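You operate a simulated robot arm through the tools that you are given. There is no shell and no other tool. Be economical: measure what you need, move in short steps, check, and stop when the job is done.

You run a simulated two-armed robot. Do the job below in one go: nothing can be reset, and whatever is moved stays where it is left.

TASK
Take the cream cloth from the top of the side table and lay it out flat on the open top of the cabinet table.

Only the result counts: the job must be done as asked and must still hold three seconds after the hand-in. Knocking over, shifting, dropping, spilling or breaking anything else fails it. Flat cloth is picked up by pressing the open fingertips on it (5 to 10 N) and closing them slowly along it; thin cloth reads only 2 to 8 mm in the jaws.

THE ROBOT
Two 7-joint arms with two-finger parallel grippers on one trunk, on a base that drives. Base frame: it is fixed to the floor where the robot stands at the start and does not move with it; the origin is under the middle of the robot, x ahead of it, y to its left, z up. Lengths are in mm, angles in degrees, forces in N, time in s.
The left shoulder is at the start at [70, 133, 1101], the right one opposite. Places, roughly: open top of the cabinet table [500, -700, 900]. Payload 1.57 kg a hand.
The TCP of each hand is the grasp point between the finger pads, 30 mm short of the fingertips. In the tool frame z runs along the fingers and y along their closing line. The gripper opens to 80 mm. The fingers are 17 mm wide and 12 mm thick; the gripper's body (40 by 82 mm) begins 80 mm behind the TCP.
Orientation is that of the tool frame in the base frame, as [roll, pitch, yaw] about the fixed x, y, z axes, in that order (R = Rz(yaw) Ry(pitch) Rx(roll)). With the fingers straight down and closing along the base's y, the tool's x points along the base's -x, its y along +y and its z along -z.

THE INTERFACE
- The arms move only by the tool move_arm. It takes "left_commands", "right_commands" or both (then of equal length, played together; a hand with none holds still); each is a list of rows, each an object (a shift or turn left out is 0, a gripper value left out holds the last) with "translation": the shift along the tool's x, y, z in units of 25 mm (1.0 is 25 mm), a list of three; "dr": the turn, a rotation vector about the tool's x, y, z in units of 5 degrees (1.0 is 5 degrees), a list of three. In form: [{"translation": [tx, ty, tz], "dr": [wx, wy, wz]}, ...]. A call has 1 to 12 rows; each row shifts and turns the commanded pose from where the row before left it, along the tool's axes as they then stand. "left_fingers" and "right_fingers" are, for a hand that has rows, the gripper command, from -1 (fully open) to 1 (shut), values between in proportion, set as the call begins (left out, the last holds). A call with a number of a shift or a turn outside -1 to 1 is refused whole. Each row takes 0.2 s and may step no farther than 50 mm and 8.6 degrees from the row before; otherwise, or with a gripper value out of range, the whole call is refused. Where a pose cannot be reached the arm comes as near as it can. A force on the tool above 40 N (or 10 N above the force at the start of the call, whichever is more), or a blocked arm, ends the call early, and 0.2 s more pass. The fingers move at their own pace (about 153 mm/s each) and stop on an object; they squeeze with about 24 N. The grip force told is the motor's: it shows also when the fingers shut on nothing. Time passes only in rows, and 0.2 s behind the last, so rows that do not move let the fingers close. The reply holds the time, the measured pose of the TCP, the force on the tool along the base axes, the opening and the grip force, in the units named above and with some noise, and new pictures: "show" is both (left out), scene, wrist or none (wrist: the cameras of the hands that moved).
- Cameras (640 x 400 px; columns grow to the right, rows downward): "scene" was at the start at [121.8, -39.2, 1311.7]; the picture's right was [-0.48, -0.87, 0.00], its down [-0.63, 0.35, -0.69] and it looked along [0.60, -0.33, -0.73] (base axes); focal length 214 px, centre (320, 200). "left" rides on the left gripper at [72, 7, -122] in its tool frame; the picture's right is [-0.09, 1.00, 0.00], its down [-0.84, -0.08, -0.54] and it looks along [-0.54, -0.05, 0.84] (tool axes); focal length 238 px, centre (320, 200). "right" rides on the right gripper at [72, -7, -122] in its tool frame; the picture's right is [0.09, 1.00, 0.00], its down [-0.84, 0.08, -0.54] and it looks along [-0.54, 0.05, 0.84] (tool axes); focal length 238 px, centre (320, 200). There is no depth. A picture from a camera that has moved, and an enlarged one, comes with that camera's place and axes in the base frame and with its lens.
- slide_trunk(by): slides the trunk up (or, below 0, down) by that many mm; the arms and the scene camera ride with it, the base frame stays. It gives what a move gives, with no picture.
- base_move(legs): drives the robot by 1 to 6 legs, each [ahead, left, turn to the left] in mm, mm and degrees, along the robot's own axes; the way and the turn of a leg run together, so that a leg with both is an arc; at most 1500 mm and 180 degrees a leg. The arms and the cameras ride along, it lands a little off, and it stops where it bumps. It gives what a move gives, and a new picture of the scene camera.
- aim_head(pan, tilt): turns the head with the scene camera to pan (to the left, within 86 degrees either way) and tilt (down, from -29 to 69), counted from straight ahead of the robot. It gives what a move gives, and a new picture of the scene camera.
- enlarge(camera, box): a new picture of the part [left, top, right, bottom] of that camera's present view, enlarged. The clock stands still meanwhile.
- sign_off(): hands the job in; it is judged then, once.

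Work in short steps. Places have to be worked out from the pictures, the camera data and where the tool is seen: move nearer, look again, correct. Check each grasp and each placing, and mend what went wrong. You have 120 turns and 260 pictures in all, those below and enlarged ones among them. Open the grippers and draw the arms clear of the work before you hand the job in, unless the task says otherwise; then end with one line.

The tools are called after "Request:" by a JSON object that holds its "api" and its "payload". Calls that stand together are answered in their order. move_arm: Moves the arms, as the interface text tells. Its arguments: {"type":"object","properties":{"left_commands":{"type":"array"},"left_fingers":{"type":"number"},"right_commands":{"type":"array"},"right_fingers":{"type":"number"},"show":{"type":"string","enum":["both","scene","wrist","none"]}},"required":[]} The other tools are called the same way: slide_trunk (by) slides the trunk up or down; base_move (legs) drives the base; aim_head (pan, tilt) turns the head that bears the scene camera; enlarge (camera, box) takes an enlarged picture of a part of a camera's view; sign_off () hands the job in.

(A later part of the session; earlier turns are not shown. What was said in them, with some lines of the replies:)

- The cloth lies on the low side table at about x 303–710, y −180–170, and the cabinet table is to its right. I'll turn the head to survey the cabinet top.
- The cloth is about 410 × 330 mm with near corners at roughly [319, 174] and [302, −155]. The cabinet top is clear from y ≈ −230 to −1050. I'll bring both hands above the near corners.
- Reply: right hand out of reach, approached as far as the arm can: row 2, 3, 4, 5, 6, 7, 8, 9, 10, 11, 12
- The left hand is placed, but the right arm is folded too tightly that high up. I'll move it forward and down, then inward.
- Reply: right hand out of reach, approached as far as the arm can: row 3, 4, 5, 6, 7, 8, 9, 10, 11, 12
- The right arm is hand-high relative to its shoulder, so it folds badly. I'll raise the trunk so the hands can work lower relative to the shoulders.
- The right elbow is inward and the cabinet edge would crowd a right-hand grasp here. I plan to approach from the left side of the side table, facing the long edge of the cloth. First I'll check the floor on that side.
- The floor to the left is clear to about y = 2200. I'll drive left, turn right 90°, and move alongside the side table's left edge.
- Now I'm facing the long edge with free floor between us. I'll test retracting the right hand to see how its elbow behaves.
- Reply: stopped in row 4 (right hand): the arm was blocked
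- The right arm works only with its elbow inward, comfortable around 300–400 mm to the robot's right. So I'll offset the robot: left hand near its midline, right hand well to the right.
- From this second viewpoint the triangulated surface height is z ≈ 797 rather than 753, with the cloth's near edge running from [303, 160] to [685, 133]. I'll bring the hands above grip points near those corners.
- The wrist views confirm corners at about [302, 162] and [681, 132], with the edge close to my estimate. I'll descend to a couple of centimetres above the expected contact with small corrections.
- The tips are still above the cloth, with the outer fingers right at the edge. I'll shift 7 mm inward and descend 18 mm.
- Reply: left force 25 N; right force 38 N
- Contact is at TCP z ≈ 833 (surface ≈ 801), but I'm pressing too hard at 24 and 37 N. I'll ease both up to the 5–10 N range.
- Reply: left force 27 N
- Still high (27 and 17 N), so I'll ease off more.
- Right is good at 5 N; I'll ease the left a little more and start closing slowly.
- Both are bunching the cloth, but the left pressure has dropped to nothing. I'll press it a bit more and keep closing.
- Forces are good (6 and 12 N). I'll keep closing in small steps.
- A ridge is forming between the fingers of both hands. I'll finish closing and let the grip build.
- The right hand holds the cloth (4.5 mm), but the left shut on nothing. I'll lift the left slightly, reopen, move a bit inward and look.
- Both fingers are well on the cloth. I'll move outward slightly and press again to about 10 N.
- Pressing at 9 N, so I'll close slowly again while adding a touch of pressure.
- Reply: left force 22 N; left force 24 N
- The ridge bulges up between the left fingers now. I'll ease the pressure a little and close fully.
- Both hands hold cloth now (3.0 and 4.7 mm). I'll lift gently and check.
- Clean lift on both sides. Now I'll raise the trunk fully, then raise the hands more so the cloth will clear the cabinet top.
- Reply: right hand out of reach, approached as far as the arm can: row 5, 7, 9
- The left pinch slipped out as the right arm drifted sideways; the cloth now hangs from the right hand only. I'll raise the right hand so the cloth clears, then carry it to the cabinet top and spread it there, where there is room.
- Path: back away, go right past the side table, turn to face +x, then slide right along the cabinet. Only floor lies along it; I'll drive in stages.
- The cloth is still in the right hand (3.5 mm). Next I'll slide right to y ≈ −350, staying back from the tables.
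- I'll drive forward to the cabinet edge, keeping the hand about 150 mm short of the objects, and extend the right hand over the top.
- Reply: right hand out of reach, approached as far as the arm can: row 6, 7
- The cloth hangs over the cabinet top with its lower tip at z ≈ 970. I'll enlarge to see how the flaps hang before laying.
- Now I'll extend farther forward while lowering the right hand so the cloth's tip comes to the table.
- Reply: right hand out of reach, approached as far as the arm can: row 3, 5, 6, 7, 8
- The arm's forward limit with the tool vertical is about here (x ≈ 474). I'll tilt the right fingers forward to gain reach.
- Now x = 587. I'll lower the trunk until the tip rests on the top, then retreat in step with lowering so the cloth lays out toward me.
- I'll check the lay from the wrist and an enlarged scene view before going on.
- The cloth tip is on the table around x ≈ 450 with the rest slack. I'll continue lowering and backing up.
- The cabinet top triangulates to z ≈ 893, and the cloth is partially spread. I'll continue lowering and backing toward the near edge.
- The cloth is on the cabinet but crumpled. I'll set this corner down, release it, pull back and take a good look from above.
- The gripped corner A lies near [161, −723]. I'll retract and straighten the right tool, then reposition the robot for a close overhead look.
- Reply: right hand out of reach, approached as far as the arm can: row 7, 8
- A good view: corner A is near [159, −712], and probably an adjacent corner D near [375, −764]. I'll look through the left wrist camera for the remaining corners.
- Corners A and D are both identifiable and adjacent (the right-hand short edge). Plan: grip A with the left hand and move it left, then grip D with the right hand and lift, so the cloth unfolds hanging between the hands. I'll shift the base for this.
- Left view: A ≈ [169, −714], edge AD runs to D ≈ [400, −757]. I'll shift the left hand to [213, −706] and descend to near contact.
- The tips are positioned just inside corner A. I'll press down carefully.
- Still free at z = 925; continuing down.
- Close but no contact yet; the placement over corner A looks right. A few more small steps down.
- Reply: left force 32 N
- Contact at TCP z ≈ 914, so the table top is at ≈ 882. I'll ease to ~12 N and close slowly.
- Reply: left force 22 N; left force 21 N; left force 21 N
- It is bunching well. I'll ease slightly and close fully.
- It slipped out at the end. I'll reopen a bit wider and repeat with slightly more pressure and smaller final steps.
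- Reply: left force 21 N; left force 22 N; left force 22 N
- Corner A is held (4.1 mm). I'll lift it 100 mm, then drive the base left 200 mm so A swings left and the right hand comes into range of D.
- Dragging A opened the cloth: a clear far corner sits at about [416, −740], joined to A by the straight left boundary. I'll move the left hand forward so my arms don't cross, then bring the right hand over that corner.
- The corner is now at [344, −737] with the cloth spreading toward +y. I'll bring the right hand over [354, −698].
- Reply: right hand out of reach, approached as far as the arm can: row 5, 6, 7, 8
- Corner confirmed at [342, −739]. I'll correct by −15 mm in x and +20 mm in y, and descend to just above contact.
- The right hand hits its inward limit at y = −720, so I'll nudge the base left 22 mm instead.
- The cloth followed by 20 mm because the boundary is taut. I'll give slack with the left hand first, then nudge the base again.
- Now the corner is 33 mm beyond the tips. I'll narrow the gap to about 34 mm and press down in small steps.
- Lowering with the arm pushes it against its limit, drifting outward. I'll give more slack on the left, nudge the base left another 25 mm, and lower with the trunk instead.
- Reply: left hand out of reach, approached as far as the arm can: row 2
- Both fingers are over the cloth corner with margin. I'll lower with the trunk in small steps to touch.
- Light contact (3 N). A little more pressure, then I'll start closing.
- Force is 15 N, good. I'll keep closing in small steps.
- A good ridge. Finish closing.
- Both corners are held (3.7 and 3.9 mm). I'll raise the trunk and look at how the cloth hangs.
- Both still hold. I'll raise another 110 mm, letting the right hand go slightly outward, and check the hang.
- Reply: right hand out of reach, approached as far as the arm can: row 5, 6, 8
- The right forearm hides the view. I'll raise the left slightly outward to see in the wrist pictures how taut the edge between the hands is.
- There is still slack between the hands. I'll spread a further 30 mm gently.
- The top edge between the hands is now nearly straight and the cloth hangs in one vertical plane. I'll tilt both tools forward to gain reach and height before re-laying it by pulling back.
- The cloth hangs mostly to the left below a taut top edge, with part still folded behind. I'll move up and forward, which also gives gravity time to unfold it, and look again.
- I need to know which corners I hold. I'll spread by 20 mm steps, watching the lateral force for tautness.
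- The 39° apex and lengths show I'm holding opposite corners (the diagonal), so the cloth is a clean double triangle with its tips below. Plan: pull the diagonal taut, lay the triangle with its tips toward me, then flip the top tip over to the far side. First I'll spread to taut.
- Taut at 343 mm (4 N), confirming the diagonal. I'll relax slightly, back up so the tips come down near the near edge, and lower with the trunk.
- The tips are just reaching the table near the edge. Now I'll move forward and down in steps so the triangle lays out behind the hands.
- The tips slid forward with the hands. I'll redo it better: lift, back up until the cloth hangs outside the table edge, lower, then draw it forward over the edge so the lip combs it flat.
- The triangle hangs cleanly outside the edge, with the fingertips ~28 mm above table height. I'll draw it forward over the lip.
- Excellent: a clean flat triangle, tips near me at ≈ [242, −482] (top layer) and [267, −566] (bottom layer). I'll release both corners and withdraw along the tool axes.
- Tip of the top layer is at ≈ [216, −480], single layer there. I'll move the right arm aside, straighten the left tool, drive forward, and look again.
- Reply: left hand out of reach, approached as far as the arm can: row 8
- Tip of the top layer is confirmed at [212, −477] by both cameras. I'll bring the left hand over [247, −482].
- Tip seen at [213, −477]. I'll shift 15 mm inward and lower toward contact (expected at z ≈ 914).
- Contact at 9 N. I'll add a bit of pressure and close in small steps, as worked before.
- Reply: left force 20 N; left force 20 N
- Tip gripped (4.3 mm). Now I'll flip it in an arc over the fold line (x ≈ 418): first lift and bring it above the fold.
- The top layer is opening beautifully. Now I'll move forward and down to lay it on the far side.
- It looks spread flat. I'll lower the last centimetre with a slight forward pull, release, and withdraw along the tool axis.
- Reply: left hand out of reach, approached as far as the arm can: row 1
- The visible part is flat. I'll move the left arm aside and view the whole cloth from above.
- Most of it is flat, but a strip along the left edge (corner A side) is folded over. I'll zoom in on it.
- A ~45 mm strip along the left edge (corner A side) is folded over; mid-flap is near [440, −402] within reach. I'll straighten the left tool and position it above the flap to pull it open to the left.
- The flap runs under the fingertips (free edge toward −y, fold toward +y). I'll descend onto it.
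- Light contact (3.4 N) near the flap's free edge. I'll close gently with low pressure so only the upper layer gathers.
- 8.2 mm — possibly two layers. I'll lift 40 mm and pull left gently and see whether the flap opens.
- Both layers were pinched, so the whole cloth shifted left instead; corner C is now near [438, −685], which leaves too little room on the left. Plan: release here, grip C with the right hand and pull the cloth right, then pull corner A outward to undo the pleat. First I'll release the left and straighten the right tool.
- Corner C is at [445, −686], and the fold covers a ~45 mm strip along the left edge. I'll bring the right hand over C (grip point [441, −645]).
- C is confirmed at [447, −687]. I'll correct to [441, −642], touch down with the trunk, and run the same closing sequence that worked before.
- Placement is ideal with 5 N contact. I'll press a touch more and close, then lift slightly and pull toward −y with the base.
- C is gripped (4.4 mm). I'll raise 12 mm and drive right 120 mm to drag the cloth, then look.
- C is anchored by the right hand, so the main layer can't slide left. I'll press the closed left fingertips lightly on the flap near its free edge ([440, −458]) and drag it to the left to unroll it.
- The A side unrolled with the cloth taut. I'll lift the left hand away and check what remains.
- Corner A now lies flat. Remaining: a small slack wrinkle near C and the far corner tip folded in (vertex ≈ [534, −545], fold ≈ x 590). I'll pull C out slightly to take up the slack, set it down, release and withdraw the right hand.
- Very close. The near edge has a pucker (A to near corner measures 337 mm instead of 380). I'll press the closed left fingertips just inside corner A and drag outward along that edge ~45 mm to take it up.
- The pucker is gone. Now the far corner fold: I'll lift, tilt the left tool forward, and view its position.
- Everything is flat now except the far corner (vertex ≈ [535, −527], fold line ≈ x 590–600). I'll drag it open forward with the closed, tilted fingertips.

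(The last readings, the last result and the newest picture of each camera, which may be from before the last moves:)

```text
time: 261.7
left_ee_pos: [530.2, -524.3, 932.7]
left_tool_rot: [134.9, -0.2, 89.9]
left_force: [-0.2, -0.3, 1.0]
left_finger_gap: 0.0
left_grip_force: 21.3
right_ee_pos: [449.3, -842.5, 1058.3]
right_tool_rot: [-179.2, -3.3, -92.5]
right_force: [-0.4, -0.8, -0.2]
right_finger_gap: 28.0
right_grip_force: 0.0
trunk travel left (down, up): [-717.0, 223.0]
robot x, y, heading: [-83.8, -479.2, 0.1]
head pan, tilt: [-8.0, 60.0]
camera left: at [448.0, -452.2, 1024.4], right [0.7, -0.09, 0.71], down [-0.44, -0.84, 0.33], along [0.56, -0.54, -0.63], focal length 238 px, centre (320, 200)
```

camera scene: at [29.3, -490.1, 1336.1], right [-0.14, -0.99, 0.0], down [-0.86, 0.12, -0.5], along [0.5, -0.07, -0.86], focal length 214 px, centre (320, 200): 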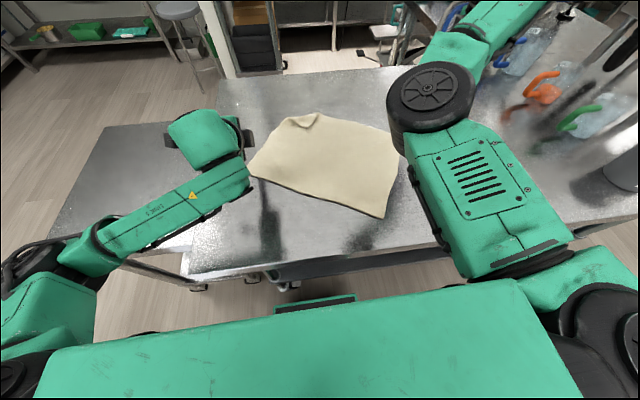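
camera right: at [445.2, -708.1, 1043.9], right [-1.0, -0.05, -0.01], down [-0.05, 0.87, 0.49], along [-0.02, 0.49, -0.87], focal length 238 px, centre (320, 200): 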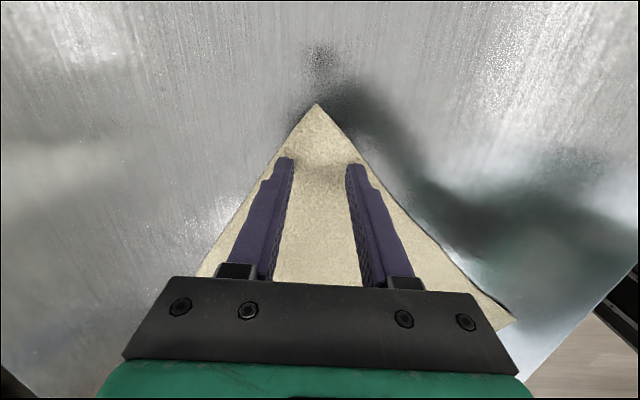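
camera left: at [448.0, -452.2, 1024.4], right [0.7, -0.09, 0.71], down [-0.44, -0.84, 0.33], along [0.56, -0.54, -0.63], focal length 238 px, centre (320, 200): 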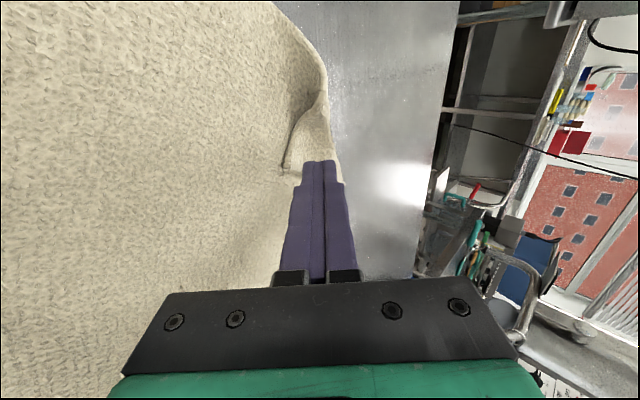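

The fingertip is just past the flap's vertex. I'll shift 8 mm toward the flap's middle, press down, and drag forward.

Request:
{"api": "move_arm", "payload": {"left_commands": [{"translation": [0.35, -0.17, 0.17]}, {"translation": [0, -0.2, 0.2]}, {"translation": [0, -0.15, 0.15]}, {"translation": [0, 0, 0]}], "show": "none"}}

Request:
{"api": "move_arm", "payload": {"left_commands": [{"translation": [0.05, 0.255, 0.29]}, {"translation": [0.05, 0.255, 0.29]}, {"translation": [0.05, 0.255, 0.29]}, {"translation": [0.05, 0.255, 0.29]}, {"translation": [0.05, 0.255, 0.29]}, {"translation": [0.05, 0.26, 0.28]}, {"translation": [0.05, 0.26, 0.28]}, {"translation": [0.05, 0.26, 0.28]}, {"translation": [0.05, 0.27, 0.27]}, {"translation": [0.05, 0.27, 0.27]}, {"translation": [0.05, 0.27, 0.27]}, {"translation": [0, 0, 0]}], "show": "both"}}

```text
time: 262.7
left_ee_pos: [529.6, -513.9, 916.1]
left_tool_rot: [134.9, 0.1, 90.1]
left_force: [0.2, -0.3, 0.0]
left_finger_gap: 0.4
left_grip_force: 22.1
right_ee_pos: [449.7, -839.7, 1058.3]
right_tool_rot: [-179.2, -3.4, -92.6]
right_force: [0.3, 0.2, 0.0]
right_finger_gap: 27.8
right_grip_force: 0.0
trunk travel left (down, up): [-717.0, 223.0]
robot x, y, heading: [-88.0, -477.1, 0.4]
head pan, tilt: [-8.0, 60.0]
```

```text
time: 265.3
left_ee_pos: [621.9, -502.6, 914.9]
left_tool_rot: [134.7, 0.2, 90.0]
left_force: [0.1, 0.3, 4.1]
left_finger_gap: 0.0
left_grip_force: 21.2
left hand out of reach, approached as far as the arm can: row 11
right_ee_pos: [449.0, -842.1, 1058.9]
right_tool_rot: [-179.1, -3.5, -92.4]
right_force: [-0.5, 0.2, -0.3]
right_finger_gap: 28.2
right_grip_force: 0.1
trunk travel left (down, up): [-717.0, 223.0]
robot x, y, heading: [-84.8, -478.4, 0.2]
head pan, tilt: [-8.0, 60.0]
camera scene: at [31.6, -490.4, 1335.9], right [-0.14, -0.99, 0.0], down [-0.86, 0.12, -0.5], along [0.5, -0.07, -0.87], focal length 214 px, centre (320, 200)
camera left: at [541.5, -429.8, 1004.4], right [0.7, -0.09, 0.71], down [-0.44, -0.84, 0.33], along [0.56, -0.54, -0.63], focal length 238 px, centre (320, 200)
```

scene: 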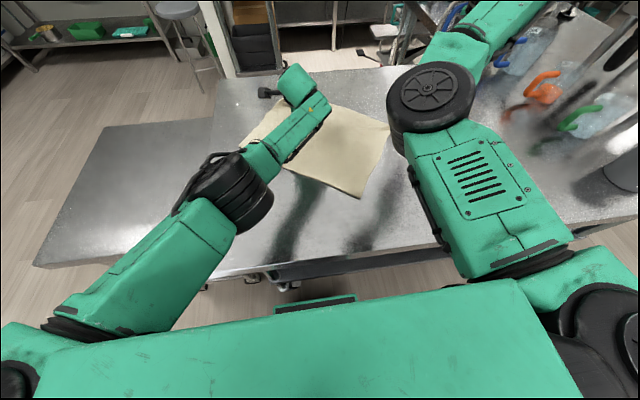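
left: 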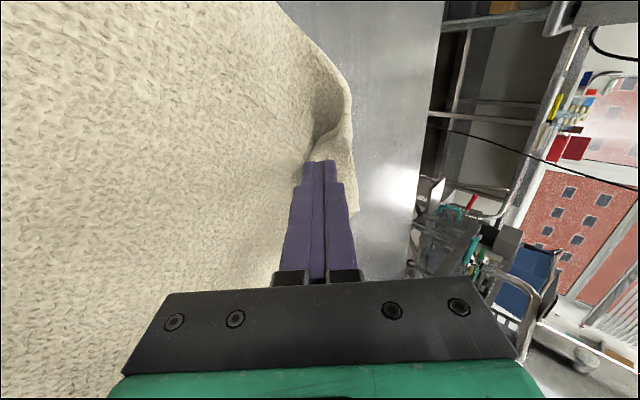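

I'll lift the hand straight up and back and check the corner.

Request:
{"api": "move_arm", "payload": {"left_commands": [{"translation": [0, 0.4, -0.4]}, {"translation": [0, 0.4, -0.6]}, {"translation": [0, 0.3, -0.8]}, {"translation": [0, 0, -0.9]}, {"translation": [0.3, 0, -0.9]}, {"translation": [0.8, 0, -0.9]}, {"translation": [0.9, 0, -0.5]}, {"translation": [0.9, 0, -0.5]}, {"translation": [0.9, 0, -0.5]}, {"translation": [0.9, 0, -0.5]}, {"translation": [0.9, 0, 0]}], "show": "none"}}

Request:
{"api": "enlarge", "payload": {"camera": "scene", "box": [230, 70, 430, 220]}}

```text
time: 267.7
left_ee_pos: [527.7, -359.2, 1048.8]
left_tool_rot: [134.9, 0.2, 89.9]
left_force: [-0.2, 0.3, -0.1]
left_finger_gap: 0.0
left_grip_force: 21.0
right_ee_pos: [450.2, -839.7, 1058.8]
right_tool_rot: [-179.3, -3.6, -92.6]
right_force: [0.0, 0.0, 0.8]
right_finger_gap: 28.3
right_grip_force: 0.1
trunk travel left (down, up): [-717.0, 223.0]
robot x, y, heading: [-83.7, -480.2, -0.1]
head pan, tilt: [-8.0, 60.0]
```

```text
2.67 times, centred on (330, 145) of scene
camera zoom: at [32.5, -489.1, 1335.8], right [-0.14, -0.99, 0.0], down [-0.86, 0.12, -0.5], along [0.49, -0.07, -0.87], focal length 572 px, centre (293, 347)
```

zoom: 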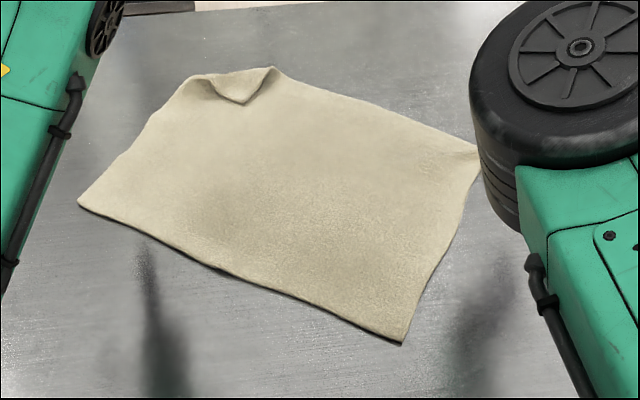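

The cloth is now flat and centred on the top, with only a small far-corner tip folded in, out of safe reach; further dragging risks wrinkling it. I'll open both grippers, raise, and back away from the table.

Request:
{"api": "slide_trunk", "payload": {"by": 150}}

Request:
{"api": "move_arm", "payload": {"left_commands": [{"translation": [0, 0, 0]}, {"translation": [0, 0, 0]}], "right_commands": [{"translation": [0, 0, 0]}, {"translation": [0, 0, 0]}], "left_fingers": -1, "right_fingers": -1, "show": "wrist"}}

Request:
{"api": "enlarge", "payload": {"camera": "scene", "box": [250, 80, 430, 220]}}

```text
time: 269.4
left_ee_pos: [528.2, -360.4, 1197.6]
left_tool_rot: [134.8, 0.1, 90.1]
left_force: [0.1, 0.1, -1.1]
left_finger_gap: 0.0
left_grip_force: 21.7
right_ee_pos: [449.4, -839.4, 1209.0]
right_tool_rot: [-179.3, -3.4, -92.4]
right_force: [0.0, -0.5, -0.1]
right_finger_gap: 28.0
right_grip_force: 0.1
trunk travel left (down, up): [-867.0, 73.0]
robot x, y, heading: [-86.7, -484.8, 0.1]
head pan, tilt: [-8.0, 60.0]
```

```text
time: 270.1
left_ee_pos: [527.2, -361.1, 1198.8]
left_tool_rot: [134.9, 0.1, 90.0]
left_force: [0.2, 0.1, -0.1]
left_finger_gap: 79.9
left_grip_force: 0.0
right_ee_pos: [449.4, -840.9, 1209.1]
right_tool_rot: [-179.2, -3.4, -92.6]
right_force: [-0.3, 0.3, -0.5]
right_finger_gap: 80.0
right_grip_force: 0.0
trunk travel left (down, up): [-867.0, 73.0]
robot x, y, heading: [-85.3, -479.4, -0.3]
head pan, tilt: [-8.0, 60.0]
camera right: at [452.4, -905.4, 1336.3], right [-1.0, -0.05, -0.01], down [-0.05, 0.87, 0.49], along [-0.02, 0.49, -0.87], focal length 238 px, centre (320, 200)
camera left: at [446.3, -288.7, 1288.7], right [0.7, -0.09, 0.71], down [-0.44, -0.84, 0.33], along [0.56, -0.54, -0.63], focal length 238 px, centre (320, 200)
```

right: 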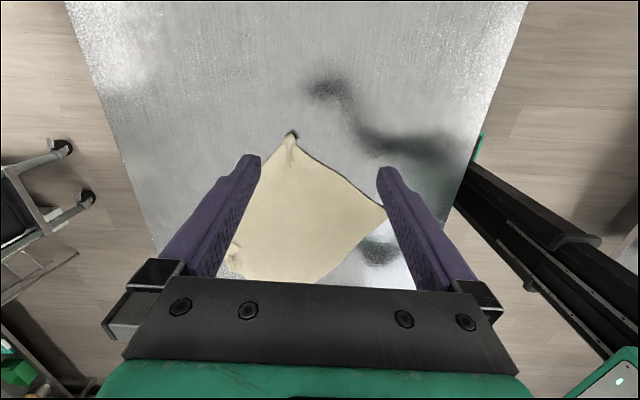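
left: 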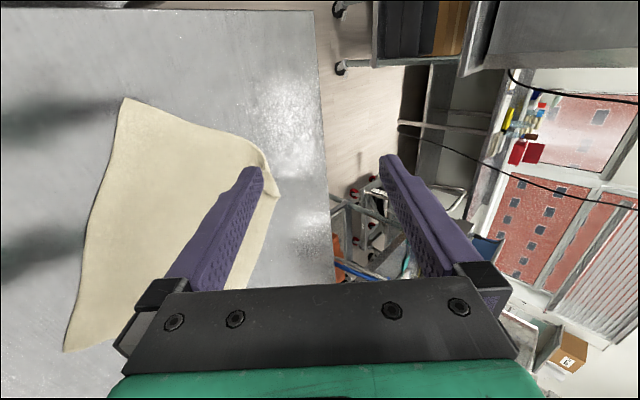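

```text
2.86 times, centred on (340, 150) of scene
camera zoom: at [32.4, -490.1, 1485.8], right [-0.14, -0.99, 0.0], down [-0.86, 0.12, -0.5], along [0.49, -0.07, -0.87], focal length 613 px, centre (263, 343)
```

zoom: 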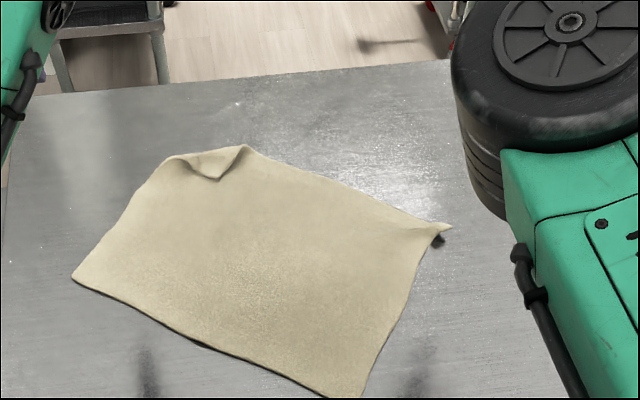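

The cloth lies spread on the cabinet top, well inside its edges, with nothing else touched. I'll back the robot clear and take a last look.

Request:
{"api": "base_move", "payload": {"legs": [[-350, 0, 0]]}}

```text
time: 272.3
left_ee_pos: [180.4, -359.6, 1196.4]
left_tool_rot: [135.0, 0.1, 90.2]
left_force: [0.5, -0.5, 0.1]
left_finger_gap: 80.1
left_grip_force: 0.1
right_ee_pos: [103.6, -839.1, 1207.9]
right_tool_rot: [-179.4, -3.4, -92.3]
right_force: [-0.6, 0.3, 0.0]
right_finger_gap: 80.1
right_grip_force: 0.1
trunk travel left (down, up): [-867.0, 73.0]
robot x, y, heading: [-435.6, -479.8, 0.1]
head pan, tilt: [-8.0, 60.0]
camera scene: at [-314.4, -490.7, 1485.5], right [-0.14, -0.99, 0.0], down [-0.86, 0.12, -0.5], along [0.49, -0.07, -0.87], focal length 214 px, centre (320, 200)
```

scene: 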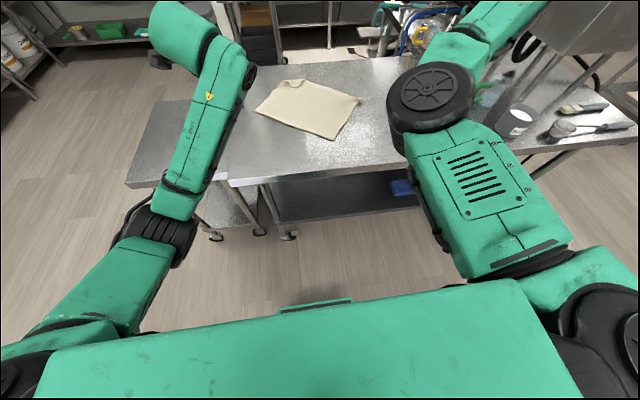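

The cloth lies on the cabinet top and the arms are clear with both grippers open, so I'll hand it in.

Request:
{"api": "sign_off", "payload": {}}

```text
The job is handed in.
```

The cream cloth is spread on the open top of the cabinet table, well inside its edges, but not perfectly flat: the far corner is still folded in by about 50 mm, out of safe reach, and the corner on the robot's right curls up slightly. I saw nothing else knocked or moved, and both grippers were open and clear at hand-in.
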